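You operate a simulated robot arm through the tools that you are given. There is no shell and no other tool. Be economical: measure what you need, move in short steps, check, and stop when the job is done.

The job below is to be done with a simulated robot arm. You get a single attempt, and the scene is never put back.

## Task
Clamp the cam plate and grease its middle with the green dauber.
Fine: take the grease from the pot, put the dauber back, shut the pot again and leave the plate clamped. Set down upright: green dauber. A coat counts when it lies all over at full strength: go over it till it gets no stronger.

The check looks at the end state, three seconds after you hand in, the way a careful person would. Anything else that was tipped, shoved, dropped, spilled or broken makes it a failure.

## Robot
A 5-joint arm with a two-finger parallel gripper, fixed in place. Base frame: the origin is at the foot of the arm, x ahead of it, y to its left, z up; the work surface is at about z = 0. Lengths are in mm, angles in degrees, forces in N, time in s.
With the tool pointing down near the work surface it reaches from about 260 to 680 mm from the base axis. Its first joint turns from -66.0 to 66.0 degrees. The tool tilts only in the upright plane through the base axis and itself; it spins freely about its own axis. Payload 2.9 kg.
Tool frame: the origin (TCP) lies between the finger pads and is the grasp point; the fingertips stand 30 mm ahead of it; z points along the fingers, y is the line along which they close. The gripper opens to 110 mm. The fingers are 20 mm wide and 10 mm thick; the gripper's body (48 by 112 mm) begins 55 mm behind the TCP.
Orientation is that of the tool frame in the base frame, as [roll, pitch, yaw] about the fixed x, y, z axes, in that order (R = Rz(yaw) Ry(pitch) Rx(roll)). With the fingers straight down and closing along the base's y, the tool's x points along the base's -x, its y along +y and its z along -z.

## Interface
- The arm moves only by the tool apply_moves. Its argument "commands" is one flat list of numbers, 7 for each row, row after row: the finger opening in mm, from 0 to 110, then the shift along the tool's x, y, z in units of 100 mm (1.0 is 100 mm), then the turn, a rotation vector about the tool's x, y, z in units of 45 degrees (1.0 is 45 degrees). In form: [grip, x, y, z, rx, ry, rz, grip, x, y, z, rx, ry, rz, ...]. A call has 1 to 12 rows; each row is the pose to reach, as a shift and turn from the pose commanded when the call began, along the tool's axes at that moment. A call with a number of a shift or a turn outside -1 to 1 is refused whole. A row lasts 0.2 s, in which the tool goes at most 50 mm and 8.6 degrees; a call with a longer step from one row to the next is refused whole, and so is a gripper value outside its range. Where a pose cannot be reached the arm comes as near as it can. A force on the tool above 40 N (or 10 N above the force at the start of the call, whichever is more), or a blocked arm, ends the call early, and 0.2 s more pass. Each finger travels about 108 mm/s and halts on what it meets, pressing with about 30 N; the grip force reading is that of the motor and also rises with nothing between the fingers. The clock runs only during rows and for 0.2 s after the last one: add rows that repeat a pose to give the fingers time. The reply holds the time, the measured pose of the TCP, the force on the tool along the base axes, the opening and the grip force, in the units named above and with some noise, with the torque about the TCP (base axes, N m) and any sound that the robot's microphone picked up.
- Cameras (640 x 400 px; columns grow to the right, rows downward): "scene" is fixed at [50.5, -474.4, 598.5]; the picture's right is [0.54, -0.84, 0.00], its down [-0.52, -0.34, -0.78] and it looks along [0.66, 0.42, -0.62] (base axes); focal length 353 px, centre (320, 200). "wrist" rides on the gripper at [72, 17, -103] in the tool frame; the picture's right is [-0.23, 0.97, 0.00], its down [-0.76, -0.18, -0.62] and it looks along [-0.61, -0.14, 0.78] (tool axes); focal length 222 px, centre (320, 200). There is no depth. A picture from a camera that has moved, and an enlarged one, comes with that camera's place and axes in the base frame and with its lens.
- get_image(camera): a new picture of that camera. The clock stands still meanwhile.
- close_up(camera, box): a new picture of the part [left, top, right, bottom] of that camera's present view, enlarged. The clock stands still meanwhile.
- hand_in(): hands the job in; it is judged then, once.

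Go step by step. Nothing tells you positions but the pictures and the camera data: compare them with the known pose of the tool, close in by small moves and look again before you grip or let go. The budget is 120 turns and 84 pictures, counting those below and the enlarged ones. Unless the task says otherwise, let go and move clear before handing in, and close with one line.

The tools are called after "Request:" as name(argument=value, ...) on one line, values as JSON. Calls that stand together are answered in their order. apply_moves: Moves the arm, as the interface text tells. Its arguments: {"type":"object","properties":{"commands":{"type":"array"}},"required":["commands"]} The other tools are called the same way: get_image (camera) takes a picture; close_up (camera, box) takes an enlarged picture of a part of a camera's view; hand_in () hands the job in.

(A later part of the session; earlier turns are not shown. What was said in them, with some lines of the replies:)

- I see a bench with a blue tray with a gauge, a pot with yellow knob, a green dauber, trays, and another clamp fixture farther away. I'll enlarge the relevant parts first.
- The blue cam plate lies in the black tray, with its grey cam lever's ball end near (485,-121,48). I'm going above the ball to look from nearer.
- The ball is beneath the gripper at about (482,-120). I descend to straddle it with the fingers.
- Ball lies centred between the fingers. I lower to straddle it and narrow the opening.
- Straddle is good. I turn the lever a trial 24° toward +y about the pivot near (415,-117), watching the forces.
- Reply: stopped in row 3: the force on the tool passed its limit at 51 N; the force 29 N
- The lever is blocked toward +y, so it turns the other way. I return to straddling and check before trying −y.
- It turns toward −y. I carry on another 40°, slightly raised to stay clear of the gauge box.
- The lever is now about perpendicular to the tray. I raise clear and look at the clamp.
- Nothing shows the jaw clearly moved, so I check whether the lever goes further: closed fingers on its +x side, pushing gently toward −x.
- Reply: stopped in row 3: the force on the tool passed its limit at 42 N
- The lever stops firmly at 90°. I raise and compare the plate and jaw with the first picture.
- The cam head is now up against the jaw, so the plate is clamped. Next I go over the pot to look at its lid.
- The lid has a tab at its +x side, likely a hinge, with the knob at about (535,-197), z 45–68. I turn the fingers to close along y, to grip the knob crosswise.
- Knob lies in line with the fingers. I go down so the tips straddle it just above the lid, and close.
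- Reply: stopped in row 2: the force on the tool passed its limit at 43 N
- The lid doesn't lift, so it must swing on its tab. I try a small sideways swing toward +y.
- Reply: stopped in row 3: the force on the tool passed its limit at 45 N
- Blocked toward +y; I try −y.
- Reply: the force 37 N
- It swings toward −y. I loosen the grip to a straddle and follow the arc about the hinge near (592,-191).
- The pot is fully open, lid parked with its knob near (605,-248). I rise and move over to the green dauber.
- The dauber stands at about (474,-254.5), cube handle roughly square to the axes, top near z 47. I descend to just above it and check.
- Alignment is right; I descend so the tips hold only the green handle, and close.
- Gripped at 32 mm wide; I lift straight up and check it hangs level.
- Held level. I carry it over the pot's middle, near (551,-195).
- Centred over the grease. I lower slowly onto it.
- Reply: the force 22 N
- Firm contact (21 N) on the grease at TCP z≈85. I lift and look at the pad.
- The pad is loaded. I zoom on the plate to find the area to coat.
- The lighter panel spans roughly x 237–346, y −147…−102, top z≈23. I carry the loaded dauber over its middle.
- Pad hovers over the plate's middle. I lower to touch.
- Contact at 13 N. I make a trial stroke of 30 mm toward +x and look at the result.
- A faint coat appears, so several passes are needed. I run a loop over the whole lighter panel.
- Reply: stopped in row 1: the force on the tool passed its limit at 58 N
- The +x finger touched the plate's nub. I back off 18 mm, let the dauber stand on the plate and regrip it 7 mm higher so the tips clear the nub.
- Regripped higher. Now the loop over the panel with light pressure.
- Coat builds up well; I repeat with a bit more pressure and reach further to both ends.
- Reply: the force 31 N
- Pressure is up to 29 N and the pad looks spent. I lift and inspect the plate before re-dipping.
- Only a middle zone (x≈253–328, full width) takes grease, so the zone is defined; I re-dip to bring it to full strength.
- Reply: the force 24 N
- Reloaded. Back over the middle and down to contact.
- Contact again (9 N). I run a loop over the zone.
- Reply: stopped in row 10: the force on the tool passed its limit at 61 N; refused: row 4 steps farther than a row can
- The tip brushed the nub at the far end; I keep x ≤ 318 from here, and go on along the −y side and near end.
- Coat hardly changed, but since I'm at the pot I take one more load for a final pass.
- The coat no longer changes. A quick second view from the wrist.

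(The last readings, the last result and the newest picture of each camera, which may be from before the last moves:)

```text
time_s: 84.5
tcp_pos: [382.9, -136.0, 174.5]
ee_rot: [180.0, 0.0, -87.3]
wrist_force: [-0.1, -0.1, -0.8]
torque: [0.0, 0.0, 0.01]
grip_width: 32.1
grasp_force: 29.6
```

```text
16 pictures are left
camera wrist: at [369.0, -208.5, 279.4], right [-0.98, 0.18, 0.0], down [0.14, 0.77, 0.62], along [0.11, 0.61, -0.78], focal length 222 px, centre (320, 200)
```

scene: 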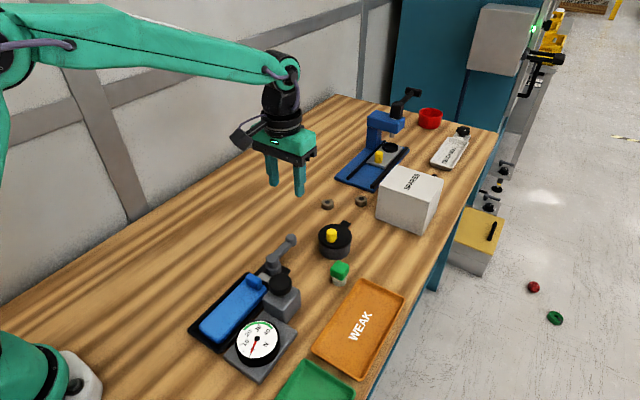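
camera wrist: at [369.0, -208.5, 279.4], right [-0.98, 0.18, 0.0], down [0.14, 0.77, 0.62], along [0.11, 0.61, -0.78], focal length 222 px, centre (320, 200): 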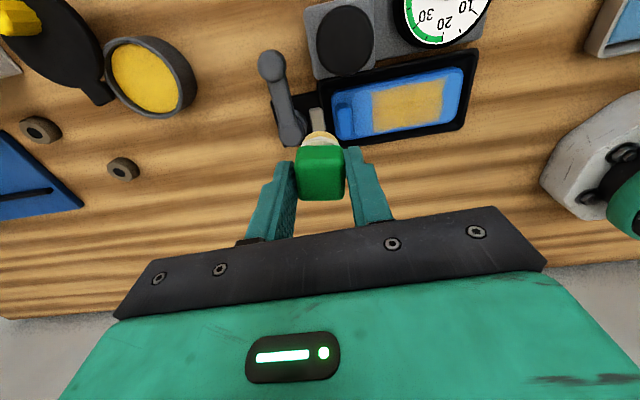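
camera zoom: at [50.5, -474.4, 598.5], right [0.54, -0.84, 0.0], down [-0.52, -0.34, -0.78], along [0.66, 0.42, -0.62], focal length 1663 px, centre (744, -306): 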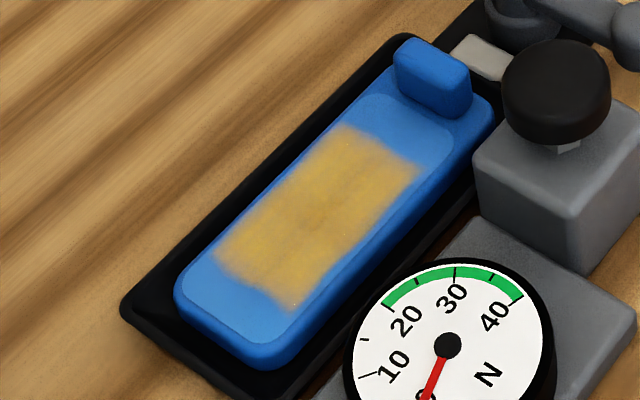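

Coat is uniform over the zone. Now I return the dauber to its place at (475,-254.5).

Request:
apply_moves(commands=[20, 0.3, -0.216, 0, 0, 0, 0, 20, 0.611, -0.432, 0, 0, 0, 0, 20, 0.9, -0.64, 0, 0, 0, 0, 20, 0.9, -0.64, 0, 0, 0, 0])

Request:
apply_moves(commands=[20, 0.322, -0.224, 0, 0, 0, 0, 20, 0.322, -0.224, 0.4, 0, 0, 0, 20, 0.322, -0.224, 0.8, 0, 0, 0, 20, 0.322, -0.224, 1.0, 0, 0, 0, 20, 0.322, -0.224, 1.0, 0, 0, 0])

Request:
close_up(camera="scene", box=[290, 190, 390, 290])

```text
time_s: 85.5
tcp_pos: [453.2, -223.4, 175.5]
ee_rot: [-179.9, -0.1, -87.3]
wrist_force: [-0.5, 0.1, -0.7]
torque: [-0.02, -0.04, -0.01]
grip_width: 32.5
grasp_force: 29.9
```

```text
time_s: 86.7
tcp_pos: [474.7, -252.0, 74.2]
ee_rot: [-180.0, 0.2, -87.3]
wrist_force: [0.5, 0.1, -0.8]
torque: [0.03, -0.05, -0.01]
grip_width: 32.2
grasp_force: 29.8
```

```text
4.00 times, centred on (340, 240) of scene
camera zoom: at [50.5, -474.4, 598.5], right [0.54, -0.84, 0.0], down [-0.52, -0.34, -0.78], along [0.66, 0.42, -0.62], focal length 1413 px, centre (240, 40)
```

zoom: 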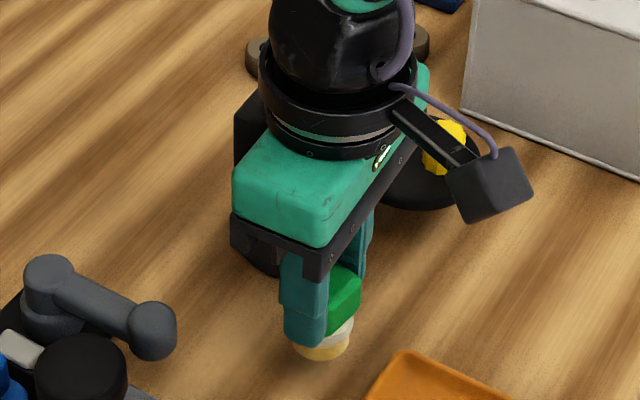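

Request:
apply_moves(commands=[20, 0.01, 0, 0.08, 0, 0, 0, 20, 0.015, 0, 0.16, 0, 0, 0, 20, 0.015, 0, 0.17, 0, 0, 0])

Request:
apply_moves(commands=[20, 0, 0, 0.015, 0, 0, 0, 20, 0, 0, 0.02, 0, 0, 0])

```text
time_s: 87.5
tcp_pos: [476.1, -255.3, 56.1]
ee_rot: [179.9, 0.0, -87.4]
wrist_force: [0.6, -0.7, -0.7]
torque: [-0.04, -0.01, -0.02]
grip_width: 32.4
grasp_force: 29.8
```

```text
time_s: 88.1
tcp_pos: [476.6, -254.9, 56.1]
ee_rot: [180.0, 0.1, -87.4]
wrist_force: [-0.2, -0.2, -1.1]
torque: [-0.01, 0.0, 0.0]
grip_width: 32.2
grasp_force: 30.2
```

Request:
apply_moves(commands=[20, 0, 0, 0.01, 0, 0, 0, 20, 0, 0, 0.02, 0, 0, 0])

Request:
apply_moves(commands=[20, 0, 0, 0.01, 0, 0, 0])

```text
time_s: 88.7
tcp_pos: [477.0, -254.0, 53.8]
ee_rot: [179.9, 0.0, -87.3]
wrist_force: [0.4, -0.2, -0.4]
torque: [0.02, -0.06, 0.02]
grip_width: 32.1
grasp_force: 30.0
```

```text
time_s: 89.1
tcp_pos: [475.9, -254.0, 52.7]
ee_rot: [180.0, 0.0, -87.4]
wrist_force: [-0.2, 0.0, 2.8]
torque: [0.06, 0.05, 0.02]
grip_width: 32.0
grasp_force: 30.7
```

The dauber touches the bench. I open and rise straight up.

Request:
apply_moves(commands=[36, 0, 0, 0, 0, 0, 0, 46, 0, 0, 0, 0, 0, 0, 46, 0, 0, 0, 0, 0, 0, 46, 0, 0, -0.3, 0, 0, 0, 46, 0, 0, -0.7, 0, 0, 0, 46, 0, 0, -1.0, 0, 0, 0, 46, 0, 0, -1.0, 0, 0, 0])

Request:
close_up(camera="scene", box=[290, 190, 390, 290])

```text
time_s: 90.7
tcp_pos: [476.3, -256.6, 153.8]
ee_rot: [-180.0, 0.0, -87.2]
wrist_force: [0.1, -0.3, -0.5]
torque: [-0.02, 0.04, -0.02]
grip_width: 46.1
grasp_force: 0.1
```

```text
4.00 times, centred on (340, 240) of scene
camera zoom: at [50.5, -474.4, 598.5], right [0.54, -0.84, 0.0], down [-0.52, -0.34, -0.78], along [0.66, 0.42, -0.62], focal length 1413 px, centre (240, 40)
```

zoom: 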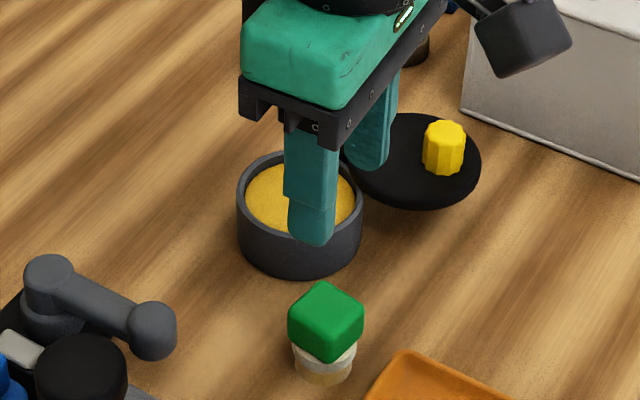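

Dauber stands upright in its place. Now the lid: I go above its knob, near (606,-255).

Request:
apply_moves(commands=[46, 0.016, -0.32, 0, 0, 0, 0, 46, 0.032, -0.64, 0, 0, 0, 0, 46, 0.047, -0.96, 0, 0, 0, 0, 46, 0.047, -0.96, 0, 0, 0, 0])

Request:
apply_moves(commands=[46, 0.01, -0.335, 0, 0, 0, 0, 46, 0.01, -0.335, 0.3, 0, 0, 0, 46, 0.01, -0.335, 0.45, 0, 0, 0, 46, 0.01, -0.335, 0.45, 0, 0, 0])

Request:
get_image(camera="wrist")

```text
time_s: 91.7
tcp_pos: [573.4, -255.6, 151.1]
ee_rot: [179.9, 0.0, -87.4]
wrist_force: [0.1, -0.1, -0.1]
torque: [0.01, 0.03, 0.0]
grip_width: 45.9
grasp_force: 0.0
```

```text
time_s: 92.7
tcp_pos: [606.7, -254.6, 107.3]
ee_rot: [180.0, 0.0, -87.4]
wrist_force: [0.4, -0.2, 0.7]
torque: [0.01, 0.04, -0.03]
grip_width: 46.2
grasp_force: 0.2
```

```text
13 pictures are left
camera wrist: at [592.5, -327.2, 212.5], right [-0.98, 0.18, 0.0], down [0.14, 0.77, 0.62], along [0.11, 0.61, -0.78], focal length 222 px, centre (320, 200)
```

wrist: 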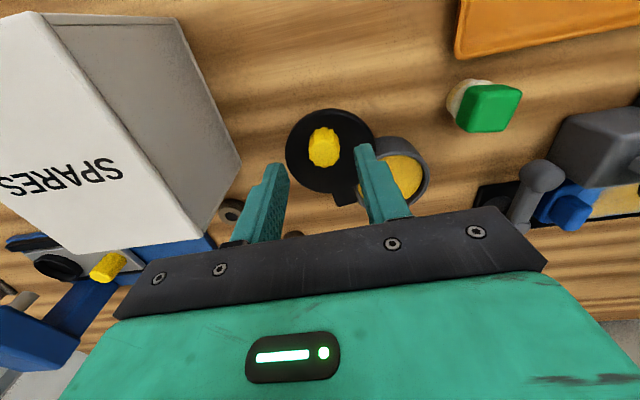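

Request:
apply_moves(commands=[46, -0.02, 0.01, 0.1, 0, 0, 0, 46, -0.026, 0.02, 0.25, 0, 0, 0, 36, -0.026, 0.02, 0.25, 0, 0, 0, 28, -0.026, 0.02, 0.25, 0, 0, 0])

Request:
get_image(camera="wrist")

```text
time_s: 93.7
tcp_pos: [605.2, -251.6, 82.8]
ee_rot: [-179.9, 0.0, -87.3]
wrist_force: [-0.5, -0.6, -0.9]
torque: [0.01, 0.02, 0.01]
grip_width: 28.2
grasp_force: 0.1
```

```text
12 pictures are left
camera wrist: at [590.9, -324.1, 187.3], right [-0.98, 0.18, 0.0], down [0.14, 0.77, 0.62], along [0.11, 0.61, -0.78], focal length 222 px, centre (320, 200)
```

wrist: 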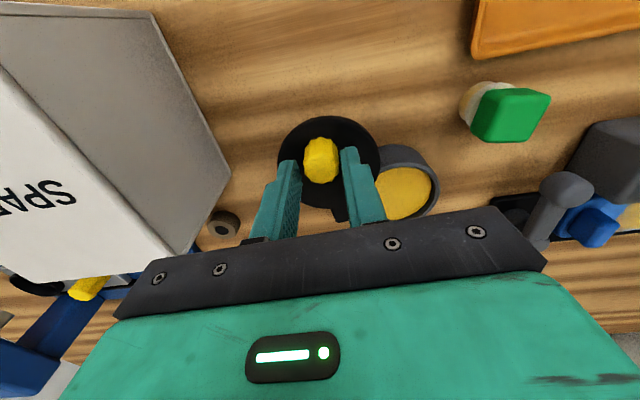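

Straddled. I swing the lid back along the arc.

Request:
apply_moves(commands=[28, 0.005, 0.08, 0, 0, 0, 0.166, 28, -0.005, 0.165, 0, 0, 0, 0.333, 28, -0.027, 0.247, 0, 0, 0, 0.5, 28, -0.059, 0.326, 0, 0, 0, 0.666, 28, -0.103, 0.399, 0, 0, 0, 0.83, 28, -0.156, 0.465, 0, 0, 0, 0.99, 28, -0.156, 0.465, 0, 0, 0, 0.99])

Request:
close_up(camera="scene", box=[290, 190, 380, 270])

```text
time_s: 95.3
tcp_pos: [557.8, -238.7, 83.7]
ee_rot: [180.0, -0.1, -132.0]
wrist_force: [0.6, -0.6, 0.1]
torque: [0.0, 0.01, 0.0]
grip_width: 28.0
grasp_force: 0.5
```

```text
5.00 times, centred on (335, 230) of scene
camera zoom: at [50.5, -474.4, 598.5], right [0.54, -0.84, 0.0], down [-0.52, -0.34, -0.78], along [0.66, 0.42, -0.62], focal length 1767 px, centre (245, 50)
```

zoom: 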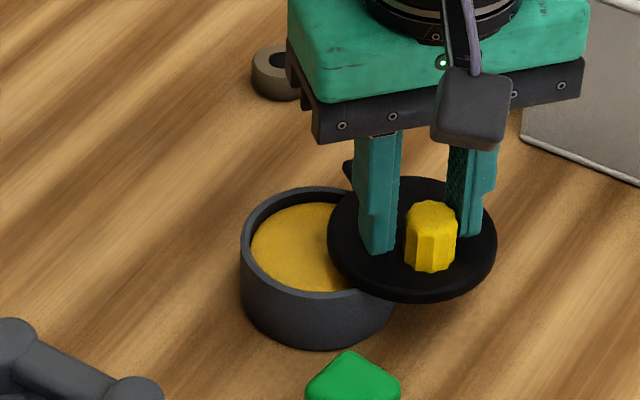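

Request:
apply_moves(commands=[28, -0.007, 0.088, 0, 0, 0, 0.166, 28, -0.021, 0.172, 0, 0, 0, 0.333, 28, -0.048, 0.253, 0, 0, 0, 0.5, 28, -0.085, 0.329, 0, 0, 0, 0.666, 28, -0.132, 0.4, 0, 0, 0, 0.83, 28, -0.174, 0.448, 0, 0, 0, 0.99])

Request:
close_up(camera="scene", box=[290, 190, 380, 270])

```text
time_s: 96.7
tcp_pos: [535.3, -196.0, 82.7]
ee_rot: [-180.0, -0.1, -176.6]
wrist_force: [0.7, 0.1, 0.4]
torque: [-0.05, -0.02, 0.0]
grip_width: 28.1
grasp_force: 0.0
```

```text
5.00 times, centred on (335, 230) of scene
camera zoom: at [50.5, -474.4, 598.5], right [0.54, -0.84, 0.0], down [-0.52, -0.34, -0.78], along [0.66, 0.42, -0.62], focal length 1767 px, centre (245, 50)
```

zoom: 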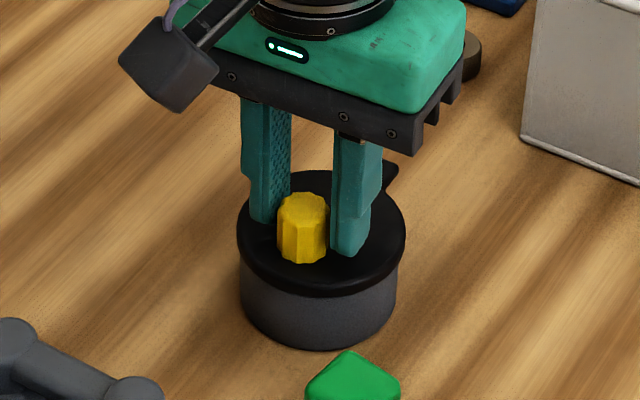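

The lid matches its original place. I nudge it lightly to be sure it is at its stop.

Request:
apply_moves(commands=[28, 0, 0.02, 0, 0, 0, 0, 28, 0, 0.035, 0, 0, 0, 0])

```text
time_s: 97.3
tcp_pos: [535.8, -191.9, 83.0]
ee_rot: [179.9, 0.0, -176.5]
wrist_force: [0.5, 0.1, -0.5]
torque: [0.03, 0.0, 0.01]
grip_width: 28.3
grasp_force: 0.0
```

Request:
apply_moves(commands=[28, 0, 0.01, 0, 0, 0, 0, 28, 0, 0.02, 0, 0, 0, 0])

```text
time_s: 97.9
tcp_pos: [535.4, -189.0, 82.3]
ee_rot: [-180.0, 0.0, -176.4]
wrist_force: [-1.9, -5.2, 1.3]
torque: [-0.12, -0.02, 0.03]
grip_width: 30.8
grasp_force: 2.8
```

It meets its stop. I open, rise clear and check the whole scene.

Request:
apply_moves(commands=[34, 0, -0.05, 0, 0, 0, 0, 44, 0, -0.06, 0, 0, 0, 0, 46, 0, -0.06, -0.3, 0, 0, 0, 46, 0, -0.06, -0.7, 0, 0, 0, 46, 0, -0.06, -1.0, 0, 0, 0, 46, 0, 0.3, -1.0, 0, 0, 0, 46, 0, 0.7, -1.0, 0, 0, 0, 46, 0, 0.9, -1.0, 0, 0, 0])

Request:
close_up(camera="scene", box=[180, 200, 400, 370])

Request:
close_up(camera="scene", box=[300, 210, 380, 290])

```text
time_s: 99.7
tcp_pos: [528.8, -100.0, 181.3]
ee_rot: [-179.9, 0.0, -176.5]
wrist_force: [0.6, 0.9, -0.1]
torque: [-0.02, -0.01, -0.02]
grip_width: 46.1
grasp_force: 0.0
```

```text
2.35 times, centred on (290, 285) of scene
camera zoom: at [50.5, -474.5, 598.5], right [0.54, -0.84, 0.0], down [-0.52, -0.34, -0.78], along [0.66, 0.42, -0.62], focal length 831 px, centre (391, 0)
```

zoom: 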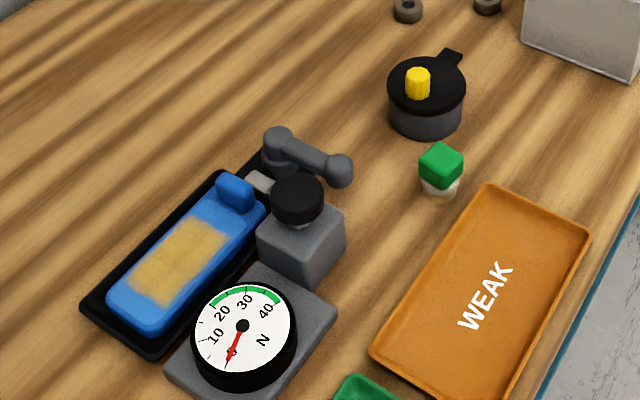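

```text
5.00 times, centred on (340, 250) of scene
camera zoom: at [50.5, -474.5, 598.5], right [0.54, -0.84, 0.0], down [-0.52, -0.34, -0.78], along [0.66, 0.42, -0.62], focal length 1767 px, centre (220, -50)
```

zoom: 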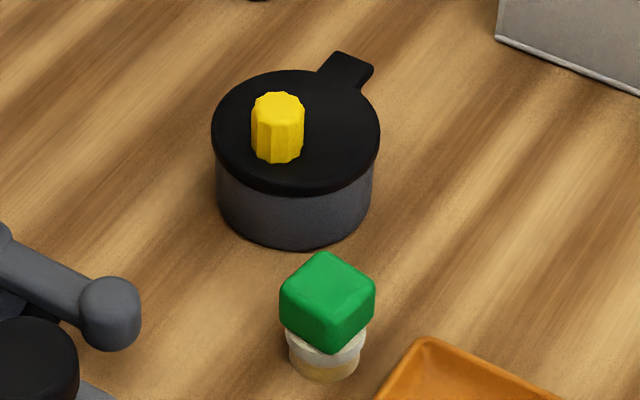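

Pot is shut, the dauber stands upright in its place, the zone is coated, and the lever sits at its stop with the arm clear. I hand the job in.

Request:
hand_in()

```text
The job is handed in.
```

The job is handed in. The cam plate is clamped with the lever at its stop, and its middle is coated until further passes made no visible change. The dauber is back upright in its place and the pot is shut.
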